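You operate a simulated robot arm through the tools that you are given. There is no shell and no other tool. Be economical: measure what you need, move in short steps, check, and stop when the job is done.

You run a simulated robot arm. Do the job below in one go: nothing can be reset, and whatever is moved stays where it is left.

Task
Take the steel gauge block and leave it in the bed of the check nest.

It is judged by the outcome, as a careful person would: the job done as asked, and still so three seconds after it is handed in. It fails if anything else is knocked over, pushed out of place, dropped, spilled or broken.

Robot
A 7-joint arm with a two-finger parallel gripper, fixed in place. Base frame: the origin is at the foot of the arm, x ahead of it, y to its left, z up; the work surface is at about z = 855. Readings come in mm, degrees, newtons and seconds.
With the tool pointing down near the work surface it reaches from about 240 to 680 mm from the base axis. Its first joint turns from -66.0 to 66.0 degrees. Payload 2.4 kg.
The tool frame sits at the grasp point between the pads (the TCP): z along the fingers, y along the line on which they close. The tips reach 30 mm beyond it. The gripper opens to 94 mm. The fingers are 28 mm wide and 10 mm thick; the gripper's body (50 by 96 mm) begins 55 mm behind the TCP.
Orientation is that of the tool frame in the base frame, as a unit quaternion [w, x, y, z]. With the fingers straight down and closing along the base's y, the tool's x points along the base's -x, its y along +y and its z along -z.

Tools
- The arm moves only by the tool nudge_tool. Its arguments are lists of equal length, an entry for each row: "travel": the shift along the base's x, y, z in units of 250 mm (1.0 is 250 mm), a list of three; "dr": the turn, a rotation vector about the base's x, y, z in units of 120 degrees (1.0 is 120 degrees), a list of three; "hand": the opening in per cent of the stroke, from 0 (shut) to 100 (fully open). In form: {"travel": [[dx, dy, dz], ...], "dr": [[rx, ry, rz], ...], "hand": [hand, ...]}. A call has 1 to 10 rows; each row is the pose to reach, as a shift and turn from the pose commanded when the call began. A call with a number of a shift or a turn outside -1 to 1 is refused whole. A row lasts 0.2 s, in which the tool goes at most 50 mm and 8.6 degrees; a call with a longer step from one row to the next is refused whole, and so is a gripper value outside its range. Where a pose cannot be reached the arm comes as near as it can. A force on the tool above 40 N (or 10 N above the force at the start of the call, whichever is more), or a blocked arm, ends the call early, and 0.2 s more pass. Each finger travels about 153 mm/s and halts on what it meets, pressing with about 27 N; the grip force reading is that of the motor and also rises with nothing between the fingers. The clock runs only during rows and for 0.2 s after the last one: add rows that repeat a pose to give the fingers time. The reply holds the time, the measured pose of the TCP, the force on the tool along the base axes, the opening and the grip force, in the units named above and with some noise.
- Cameras (640 x 400 px; columns grow to the right, rows downward): "scene" is fixed at [25.9, 458.9, 1459.7]; the picture's right is [-0.87, -0.49, 0.00], its down [-0.21, 0.39, -0.90] and it looks along [0.44, -0.78, -0.44] (base axes); focal length 320 px, centre (320, 200). "wrist" rides on the gripper at [-37, 0, -58] in the tool frame; the picture's right is [0.00, -1.00, 0.00], its down [0.97, 0.00, -0.24] and it looks along [0.24, 0.00, 0.97] (tool axes); focal length 218 px, centre (320, 200).
- capture(camera): a new picture of that camera. It takes no simulated time.
- pixel_to_xyz(camera, pixels): for up to 12 pixels [column, row] of the newest picture of that camera ("zoom" is the newest enlarged one), the place [x, y, z] in the base frame of the surface seen there, good to about 2 mm. It takes no simulated time.
- enlarge(camera, box): a new picture of the part [left, top, right, bottom] of that camera's present view, enlarged. It takes no simulated time.
- close_job(): hands the job in; it is judged then, once.

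Keep the steps short. Do not move on a guess: measure, check each grasp and each placing, and mend mistakes. In all there are 60 turns and 22 pictures (those below and enlarged ones count). Leave the gripper open and the arm clear of the work at the hand-in unless told otherwise, and finish with a single line.

The tools are called after ">>>" as name(argument=value, ...) on one line, values as JSON. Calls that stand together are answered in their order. nudge_tool: Moves the arm, as the interface text tells. Its arguments: {"type":"object","properties":{"travel":{"type":"array","items":{"type":"array","items":{"type":"number"}}},"dr":{"type":"array","items":{"type":"array","items":{"type":"number"}}},"hand":{"type":"array","items":{"type":"number"}}},"required":["travel","dr","hand"]} The other tools are called the same way: capture (camera) takes a picture; pixel_to_xyz (camera, pixels) gives the place of the surface under pixels of a picture; enlarge (camera, box) takes an enlarged picture of a part of a camera's view; close_job () hands the job in.

At the start:

```text
t: 0.0
tcp_pos: [416.1, -131.3, 1113.4]
tool_rot: [0.0, 0.0, 1.0, -0.001]
contact_force: [-0.1, -0.8, 0.0]
finger_gap: 94.2
gripper_force: 0.1
```

scene: 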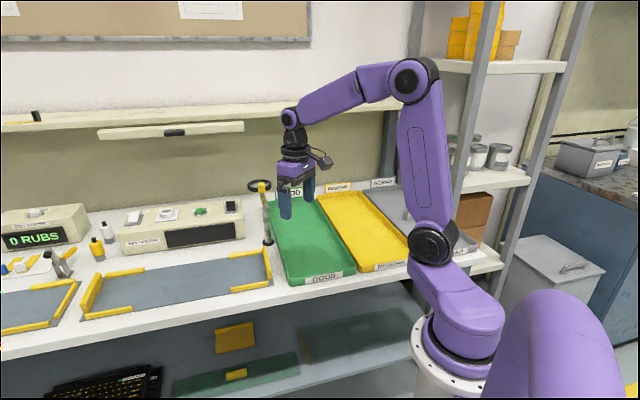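
wrist: 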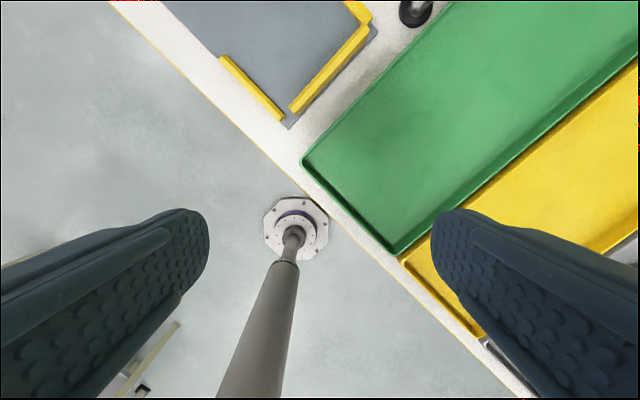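

I see trays, two yellow-railed nests and test devices at the left of the scene picture. I can't pick out the gauge block yet, so I'll enlarge the left part and the tray area.

>>> enlarge(camera="scene", box=[0, 180, 280, 355])

>>> enlarge(camera="scene", box=[230, 160, 490, 320])

```text
2.29 times, centred on (140, 268) of scene
```

zoom: 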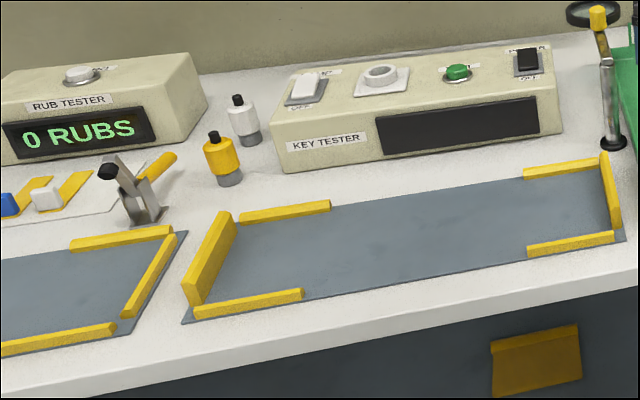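

```text
2.46 times, centred on (360, 240) of scene
```

zoom: 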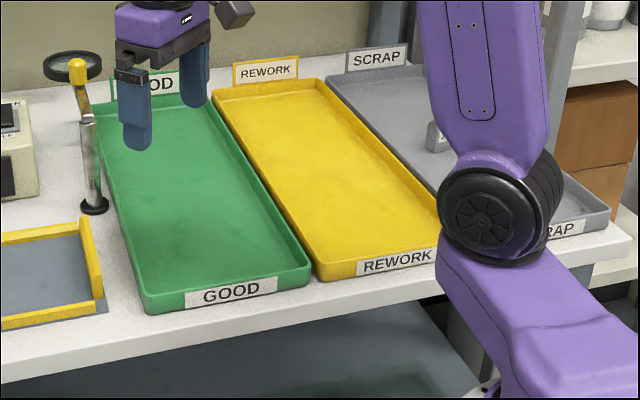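

An object sits in the scrap tray, partly hidden by the arm, near zoom (435,135). I'll measure it along with some tray and nest points.

>>> pixel_to_xyz(camera="zoom", pixels=[[434, 130], [434, 148], [420, 150], [150, 300], [300, 270], [600, 225], [340, 80], [95, 205], [50, 270], [320, 150], [610, 160]])

>>> pixel_to_xyz(camera="scene", pixels=[[175, 285], [30, 310], [35, 270], [62, 260], [150, 240], [200, 210], [98, 245], [5, 265], [477, 155], [500, 155]])

```text
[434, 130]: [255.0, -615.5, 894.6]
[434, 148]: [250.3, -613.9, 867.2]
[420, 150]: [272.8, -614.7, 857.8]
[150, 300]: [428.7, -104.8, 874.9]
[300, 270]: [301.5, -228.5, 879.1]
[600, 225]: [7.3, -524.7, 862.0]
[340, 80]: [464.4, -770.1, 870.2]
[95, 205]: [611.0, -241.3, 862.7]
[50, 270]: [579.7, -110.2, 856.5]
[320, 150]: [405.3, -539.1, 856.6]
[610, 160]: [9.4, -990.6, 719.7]
```

```text
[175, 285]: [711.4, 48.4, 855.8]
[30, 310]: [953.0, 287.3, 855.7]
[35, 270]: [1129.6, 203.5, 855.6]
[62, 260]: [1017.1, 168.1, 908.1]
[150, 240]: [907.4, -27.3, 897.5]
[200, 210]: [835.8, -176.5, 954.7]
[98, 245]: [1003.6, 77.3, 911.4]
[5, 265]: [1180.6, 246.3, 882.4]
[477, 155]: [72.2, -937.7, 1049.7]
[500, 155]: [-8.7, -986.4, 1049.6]
```

The object in the scrap tray is at about (255,-615,870), and the arm may be hiding more. I'll move the tool high over the trays so the wrist camera can look.

>>> nudge_tool(travel=[[-0.066, -0.154, 0], [-0.132, -0.308, 0], [-0.198, -0.462, 0], [-0.264, -0.616, 0], [-0.33, -0.77, 0], [-0.396, -0.92, 0], [-0.44, -1.0, 0], [-0.44, -1.0, 0]], dr=[[0, 0, 0], [0, 0, 0], [0, 0, 0], [0, 0, 0], [0, 0, 0], [0, 0, 0], [0, 0, 0], [0, 0, 0]], hand=[100, 100, 100, 100, 100, 100, 100, 100])

>>> capture(camera="wrist")

>>> capture(camera="scene")

```text
t: 1.8
tcp_pos: [305.6, -381.3, 1113.5]
tool_rot: [-0.001, 0.0, 1.0, 0.0]
contact_force: [0.1, -0.2, -0.3]
finger_gap: 93.9
gripper_force: 0.0
```

```text
17 pictures are left
```

wrist: 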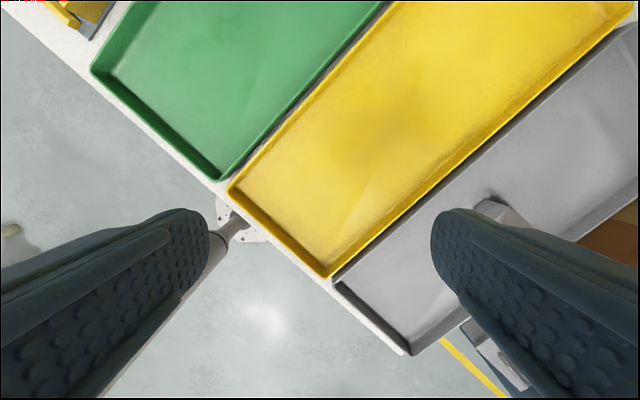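

```text
16 pictures are left
```

scene: 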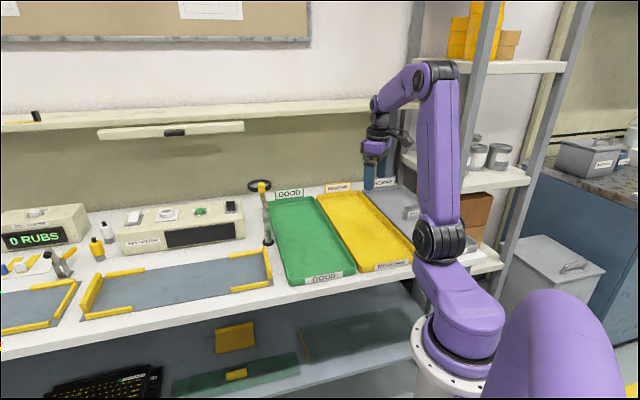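

The object now shows clear of the arm at scene (412,212). In the wrist view the right finger covers it. I'll enlarge the scene there.

>>> enlarge(camera="scene", box=[370, 175, 450, 225])

```text
8.00 times, centred on (410, 200) of scene
```

zoom: 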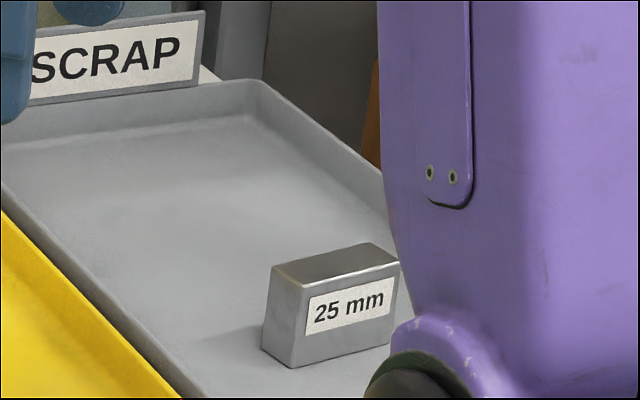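

That is the "25 mm" block, standing in the scrap tray. I'll measure its corners and faces.

>>> pixel_to_xyz(camera="zoom", pixels=[[277, 269], [363, 246], [396, 262], [305, 283], [266, 347], [293, 364], [386, 342], [335, 265], [220, 360], [240, 90], [150, 150], [340, 165]])

```text
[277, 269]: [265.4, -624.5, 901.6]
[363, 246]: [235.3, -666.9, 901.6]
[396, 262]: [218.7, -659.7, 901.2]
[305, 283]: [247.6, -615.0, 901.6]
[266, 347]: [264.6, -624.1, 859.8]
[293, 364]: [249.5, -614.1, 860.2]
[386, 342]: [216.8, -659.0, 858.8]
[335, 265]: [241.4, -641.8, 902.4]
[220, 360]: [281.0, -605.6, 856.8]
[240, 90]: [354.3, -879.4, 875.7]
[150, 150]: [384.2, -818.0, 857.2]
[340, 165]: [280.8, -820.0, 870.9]
```

The block is about 25 x 53 x 45 mm, centred near (241,-641), close to the edge of reach. I haven't identified the check nest yet. I'll zoom on the wrist view's right side and measure the greyish thing near (500,360).

>>> pixel_to_xyz(camera="wrist", pixels=[[480, 350], [510, 375], [495, 385], [600, 245], [490, 207], [405, 350], [335, 280], [60, 10], [95, 12], [625, 60]])

>>> nudge_tool(travel=[[0, 0, 0], [0, 0, 0], [0, 0, 0], [0, 0, 0], [0, 0, 0], [0, 0, 0], [0, 0, 0], [0, 0, 0], [0, 0, 0]], dr=[[0, 0, 0.07], [0, 0, 0.14], [0, 0, 0.21], [0, 0, 0.28], [0, 0, 0.35], [0, 0, 0.42], [0, 0, 0.49], [0, 0, 0.5], [0, 0, 0.5]], hand=[100, 100, 100, 100, 100, 100, 100, 100, 100])

>>> capture(camera="wrist")

```text
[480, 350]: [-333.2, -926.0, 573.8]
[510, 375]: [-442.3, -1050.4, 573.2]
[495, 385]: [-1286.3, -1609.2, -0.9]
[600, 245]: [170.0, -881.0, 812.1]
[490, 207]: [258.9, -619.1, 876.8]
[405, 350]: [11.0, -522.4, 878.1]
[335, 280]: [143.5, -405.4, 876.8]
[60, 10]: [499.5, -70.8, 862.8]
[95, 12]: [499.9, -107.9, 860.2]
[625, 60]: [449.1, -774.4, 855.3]
```

```text
t: 3.8
tcp_pos: [306.1, -381.9, 1113.8]
tool_rot: [0.0, -0.501, 0.865, 0.0]
contact_force: [0.3, 1.0, -0.1]
finger_gap: 94.0
gripper_force: 0.1
```

```text
14 pictures are left
```

wrist: 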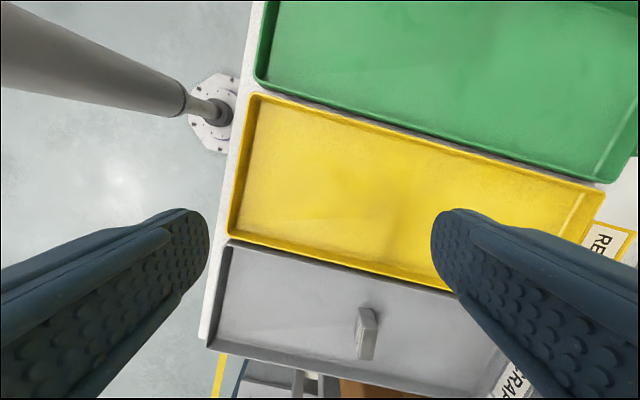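

The scrap tray holds only the block. Its thin axis points at about -35.5°, so the tool needs a further turn of -5.5°. I'll move to a point above the block at z≈1000 and see how well the arm reaches.

>>> nudge_tool(travel=[[-0.04, -0.16, -0.07], [-0.08, -0.32, -0.15], [-0.12, -0.48, -0.22], [-0.16, -0.64, -0.3], [-0.2, -0.8, -0.38], [-0.22, -0.9, -0.42], [-0.24, -1.0, -0.456], [-0.24, -1.0, -0.456]], dr=[[0, 0, -0.01], [0, 0, -0.02], [0, 0, -0.03], [0, 0, -0.04], [0, 0, -0.046], [0, 0, -0.046], [0, 0, -0.046], [0, 0, -0.046]], hand=[100, 100, 100, 100, 100, 100, 100, 100])

>>> capture(camera="wrist")

```text
t: 5.6
tcp_pos: [244.5, -629.7, 999.1]
tool_rot: [0.0, -0.458, 0.889, 0.0]
contact_force: [0.6, -0.1, -0.6]
finger_gap: 94.2
gripper_force: 0.1
```

```text
13 pictures are left
```

wrist: 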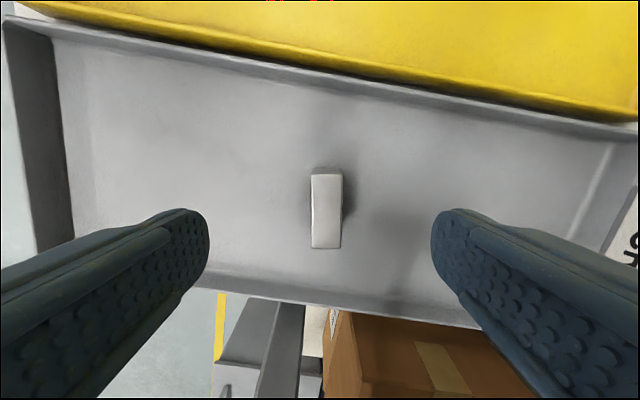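

The arm reached (244.5,-629.7,999), and the block is upright in the wrist view at columns 311-342, rows 173-248. I'll measure the corners of its top.

>>> pixel_to_xyz(camera="wrist", pixels=[[314, 177], [339, 177], [314, 244], [339, 244], [326, 210], [250, 200], [395, 200], [326, 295]])

```text
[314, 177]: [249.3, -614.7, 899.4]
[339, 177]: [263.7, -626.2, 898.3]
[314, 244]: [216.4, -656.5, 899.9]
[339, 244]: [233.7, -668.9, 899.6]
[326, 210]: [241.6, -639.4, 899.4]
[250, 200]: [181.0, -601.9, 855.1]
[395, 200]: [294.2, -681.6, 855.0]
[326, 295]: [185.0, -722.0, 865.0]
```

The block's centre is at (241,-641.5), top at 899.5. I'll shift by (-3,-10), turn by -1.2° and lower to z≈925, where the fingertips at 895 straddle its sides, then check.

>>> nudge_tool(travel=[[-0.013, -0.04, 0], [-0.013, -0.04, -0.1], [-0.013, -0.04, -0.2], [-0.013, -0.04, -0.3], [-0.013, -0.04, -0.3]], dr=[[0, 0, -0.01], [0, 0, -0.01], [0, 0, -0.01], [0, 0, -0.01], [0, 0, -0.01]], hand=[100, 100, 100, 100, 100])

```text
t: 6.8
tcp_pos: [242.7, -639.7, 923.7]
tool_rot: [0.0, -0.449, 0.893, 0.0]
contact_force: [-0.5, -0.6, -0.4]
finger_gap: 93.9
gripper_force: 0.0
```

The position is good. I'll lower another 32 mm to z≈892 and then close.

>>> nudge_tool(travel=[[0, 0, -0.064], [0, 0, -0.128], [0, 0, -0.128], [0, 0, -0.128], [0, 0, -0.128], [0, 0, -0.128], [0, 0, -0.128]], dr=[[0, 0, 0], [0, 0, 0], [0, 0, 0], [0, 0, 0], [0, 0, 0], [0, 0, 0], [0, 0, 0]], hand=[100, 100, 100, 40, 0, 0, 0])

```text
t: 8.4
tcp_pos: [242.9, -641.7, 892.1]
tool_rot: [0.0, -0.449, 0.893, 0.0]
contact_force: [0.4, 0.0, -0.2]
finger_gap: 28.2
gripper_force: 27.0
```

The gap stopped at 28 mm with 27 N, so the block is held. I'll lift it straight up slowly.

>>> nudge_tool(travel=[[0, 0, 0.06], [0, 0, 0.16], [0, 0, 0.3], [0, 0, 0.48], [0, 0, 0.6], [0, 0, 0.6]], dr=[[0, 0, 0], [0, 0, 0], [0, 0, 0], [0, 0, 0], [0, 0, 0], [0, 0, 0]], hand=[0, 0, 0, 0, 0, 0])

>>> capture(camera="wrist")

```text
t: 9.8
tcp_pos: [240.9, -637.9, 1042.3]
tool_rot: [0.001, -0.448, 0.894, 0.001]
contact_force: [-0.2, 0.7, -4.0]
finger_gap: 28.3
gripper_force: 27.0
out of reach, approached as far as the arm can: row 5
```

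```text
12 pictures are left
```

wrist: 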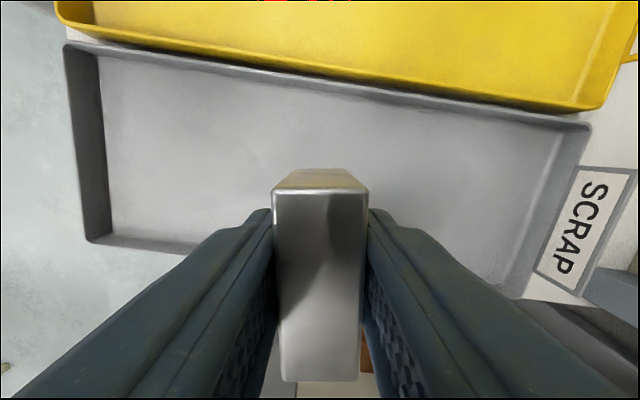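

The block is held square with a 4 N load. I'll carry it high back towards the middle and on towards the key-tester nest.

>>> nudge_tool(travel=[[0.02, 0.08, 0.03], [0.06, 0.24, 0.06], [0.1, 0.4, 0.1], [0.15, 0.56, 0.14], [0.2, 0.72, 0.18], [0.24, 0.86, 0.2], [0.26, 0.95, 0.2], [0.26, 0.95, 0.2]], dr=[[0, 0, 0], [0, 0, 0], [0, 0, 0], [0, 0, 0], [0, 0, 0], [0, 0, 0], [0, 0, 0], [0, 0, 0]], hand=[0, 0, 0, 0, 0, 0, 0, 0])

>>> nudge_tool(travel=[[0.05, 0.09, 0.02], [0.14, 0.24, 0.06], [0.23, 0.38, 0.1], [0.32, 0.53, 0.14], [0.41, 0.68, 0.18], [0.5, 0.83, 0.2], [0.56, 0.95, 0.22], [0.6, 1.0, 0.22], [0.6, 1.0, 0.22]], dr=[[0, 0, 0], [0, 0, 0], [0, 0, 0], [0, 0, 0], [0, 0, 0], [0, 0, 0], [0, 0, 0], [0, 0, 0], [0, 0, 0]], hand=[0, 0, 0, 0, 0, 0, 0, 0, 0])

>>> capture(camera="wrist")

```text
t: 11.6
tcp_pos: [308.3, -403.7, 1092.9]
tool_rot: [0.0, -0.448, 0.894, 0.001]
contact_force: [0.3, 0.6, -4.1]
finger_gap: 28.5
gripper_force: 27.1
```

```text
t: 13.6
tcp_pos: [455.0, -154.1, 1147.7]
tool_rot: [0.0, -0.449, 0.894, 0.0]
contact_force: [-0.6, 0.1, -4.3]
finger_gap: 28.5
gripper_force: 27.2
```

```text
11 pictures are left
```

wrist: 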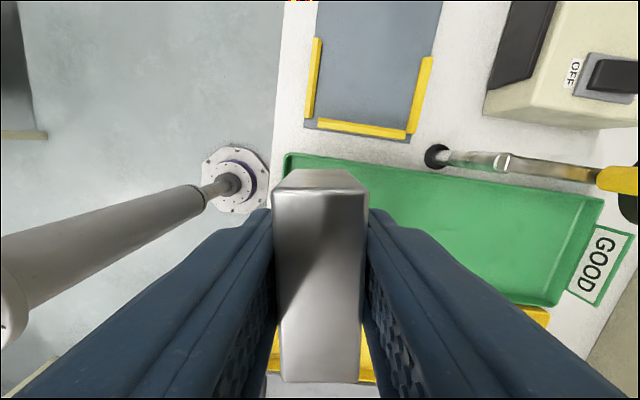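

The near end of the yellow-railed nest is visible at the top. At the left edge of this picture, (20,130) and (30,380), there is something else, so I'll measure everything before choosing.

>>> pixel_to_xyz(camera="wrist", pixels=[[20, 133], [8, 60], [35, 372], [310, 105], [317, 45], [360, 128], [408, 133], [428, 65], [318, 120], [380, 60], [400, 5], [325, 5]])

>>> enlarge(camera="scene", box=[0, 200, 160, 400])

```text
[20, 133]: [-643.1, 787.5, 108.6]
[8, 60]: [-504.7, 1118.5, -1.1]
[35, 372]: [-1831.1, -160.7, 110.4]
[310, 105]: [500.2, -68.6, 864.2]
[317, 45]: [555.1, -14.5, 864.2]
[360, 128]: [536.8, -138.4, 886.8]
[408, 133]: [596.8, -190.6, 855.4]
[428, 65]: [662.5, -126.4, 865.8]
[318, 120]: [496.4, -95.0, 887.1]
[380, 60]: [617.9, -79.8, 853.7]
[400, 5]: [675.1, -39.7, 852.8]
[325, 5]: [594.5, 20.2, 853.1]
```

```text
2.00 times, centred on (80, 300) of scene
```

zoom: 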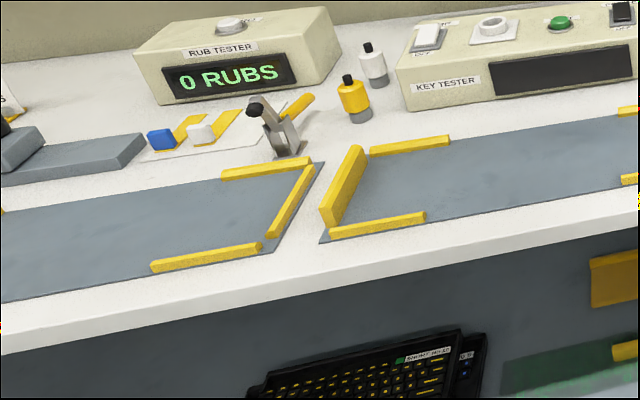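

Those left-edge items lie on the floor far away. The left-hand nest by the rub tester is over 1 m off and outside reach. The nest at the key tester is therefore the check nest within reach.

Its bed is at z≈853.5, its axis points at 45°, and the centre line runs through (615,-64) about 100 mm inside the end rail. I'll move above that point and turn -8.3° to line up.

>>> nudge_tool(travel=[[0.08, 0.045, -0.06], [0.2, 0.11, -0.15], [0.31, 0.175, -0.25], [0.42, 0.236, -0.36], [0.53, 0.3, -0.48], [0.6, 0.34, -0.56], [0.64, 0.36, -0.6], [0.64, 0.36, -0.6]], dr=[[0, 0, -0.01], [0, 0, -0.02], [0, 0, -0.03], [0, 0, -0.04], [0, 0, -0.05], [0, 0, -0.06], [0, 0, -0.069], [0, 0, -0.069]], hand=[0, 0, 0, 0, 0, 0, 0, 0])

>>> capture(camera="wrist")

>>> capture(camera="scene")

```text
t: 15.4
tcp_pos: [618.2, -63.1, 997.5]
tool_rot: [0.0, -0.383, 0.924, 0.0]
contact_force: [0.6, -0.7, -5.1]
finger_gap: 28.2
gripper_force: 27.2
```

```text
9 pictures are left
```

wrist: 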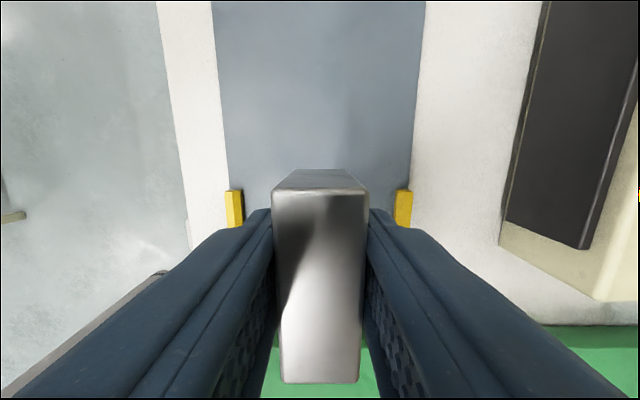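

```text
8 pictures are left
```

scene: 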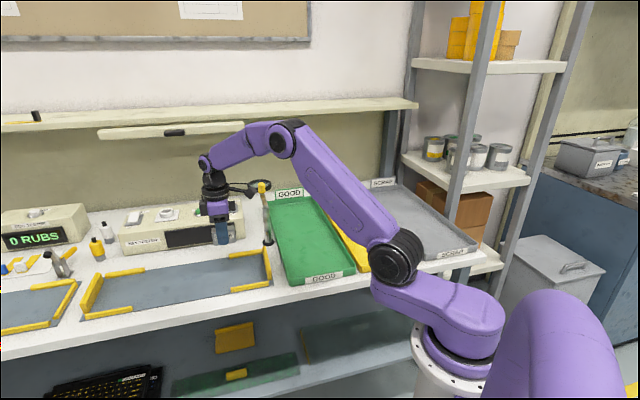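

The block is centred over the bed, with rail inner edges at columns 242 and 396. I'll lower to z≈915.

>>> nudge_tool(travel=[[0, 0, -0.1], [0, 0, -0.2], [0, 0, -0.28], [0, 0, -0.33], [0, 0, -0.33]], dr=[[0, 0, 0], [0, 0, 0], [0, 0, 0], [0, 0, 0], [0, 0, 0]], hand=[0, 0, 0, 0, 0])

>>> enlarge(camera="scene", box=[160, 200, 288, 280])

```text
t: 16.6
tcp_pos: [618.1, -64.3, 914.7]
tool_rot: [0.0, -0.383, 0.924, 0.0]
contact_force: [-0.2, 0.7, -4.1]
finger_gap: 28.2
gripper_force: 26.7
```

```text
5.00 times, centred on (224, 240) of scene
```

zoom: 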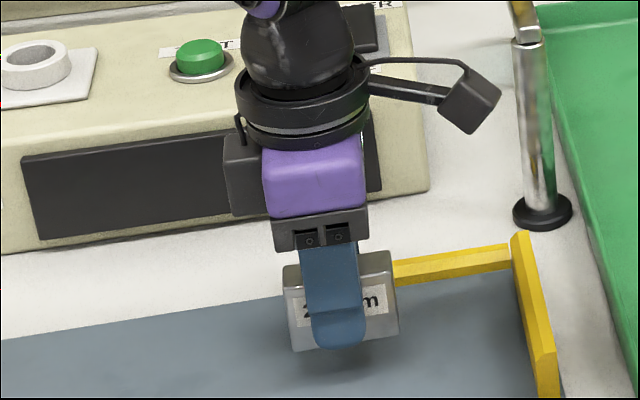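

The block hangs just above the bed, well inside the rails. I'll lower in fine steps and watch the force for contact, expected at about z≈890.

>>> nudge_tool(travel=[[0, 0, -0.03], [0, 0, -0.06], [0, 0, -0.08], [0, 0, -0.09], [0, 0, -0.09]], dr=[[0, 0, 0], [0, 0, 0], [0, 0, 0], [0, 0, 0], [0, 0, 0]], hand=[0, 0, 0, 0, 0])

```text
t: 17.8
tcp_pos: [617.1, -64.2, 892.4]
tool_rot: [0.0, -0.383, 0.924, 0.0]
contact_force: [-0.6, -0.1, -4.9]
finger_gap: 28.1
gripper_force: 27.1
```

No contact yet at 892.4. I'll go on in about 0.5 mm steps.

>>> nudge_tool(travel=[[0, 0, -0.002], [0, 0, -0.004], [0, 0, -0.006], [0, 0, -0.006]], dr=[[0, 0, 0], [0, 0, 0], [0, 0, 0], [0, 0, 0]], hand=[0, 0, 0, 0])

```text
t: 18.8
tcp_pos: [617.0, -63.5, 890.4]
tool_rot: [0.0, -0.382, 0.924, 0.0]
contact_force: [0.2, 0.5, -3.0]
finger_gap: 28.4
gripper_force: 26.6
```

The load is easing, now -3 N. I'll go down another 0.75 mm.

>>> nudge_tool(travel=[[0, 0, -0.0015], [0, 0, -0.003], [0, 0, -0.003]], dr=[[0, 0, 0], [0, 0, 0], [0, 0, 0]], hand=[0, 0, 0])

```text
t: 19.6
tcp_pos: [617.4, -63.0, 890.2]
tool_rot: [0.0, -0.383, 0.924, 0.0]
contact_force: [-5.0, 1.2, 11.3]
finger_gap: 28.4
gripper_force: 27.1
```

The force has turned to +11 N, so the block rests on the bed. I'll open the fingers to 65 %, which stays clear of the rails, and then rise.

>>> nudge_tool(travel=[[0, 0, 0.002], [0, 0, 0.002], [0, 0, 0.002], [0, 0, 0.002]], dr=[[0, 0, 0], [0, 0, 0], [0, 0, 0], [0, 0, 0]], hand=[40, 65, 65, 65])

>>> nudge_tool(travel=[[0, 0, 0.06], [0, 0, 0.16], [0, 0, 0.3], [0, 0, 0.45], [-0.1, -0.04, 0.6], [-0.22, -0.08, 0.7], [-0.35, -0.12, 0.75], [-0.45, -0.16, 0.8], [-0.45, -0.16, 0.8]], dr=[[0, 0, 0], [0, 0, 0], [0, 0, 0], [0, 0, 0], [0, 0, 0], [0, 0, 0], [0, 0, 0], [0, 0, 0], [0, 0, 0]], hand=[65, 65, 65, 65, 80, 100, 100, 100, 100])

>>> capture(camera="wrist")

>>> enlarge(camera="scene", box=[0, 200, 320, 400])

```text
t: 20.6
tcp_pos: [616.0, -63.2, 889.9]
tool_rot: [0.0, -0.383, 0.924, 0.0]
contact_force: [0.5, 0.7, -0.2]
finger_gap: 61.0
gripper_force: 0.1
```

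```text
t: 22.6
tcp_pos: [502.5, -104.0, 1089.3]
tool_rot: [0.0, -0.383, 0.924, -0.001]
contact_force: [-0.1, -0.6, -0.2]
finger_gap: 94.0
gripper_force: 0.0
```

```text
6 pictures are left
```

wrist: 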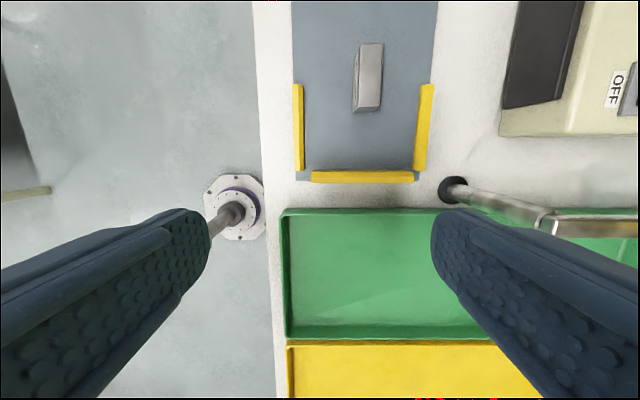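

```text
2.00 times, centred on (160, 300) of scene
```

zoom: 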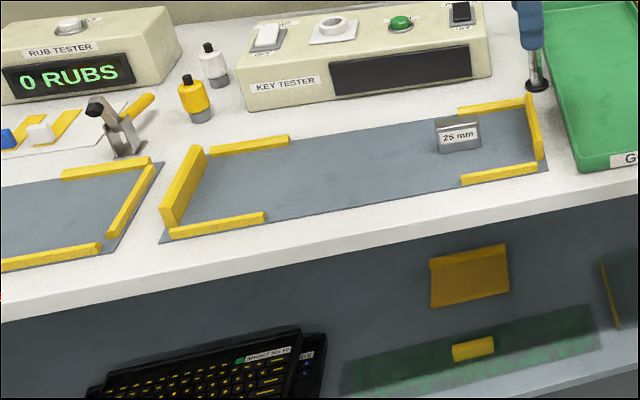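

The block stands upright in the nest bed between the rails, everything else is where it was, and the gripper is open and clear. I'll hand it in.

>>> close_job()

```text
The job is handed in.
```

The 25 mm steel gauge block stands upright in the bed of the nest at the key tester, which I took as the check nest because it was the only nest in reach and none was labelled; nothing else appears moved, and the gripper is open and clear.
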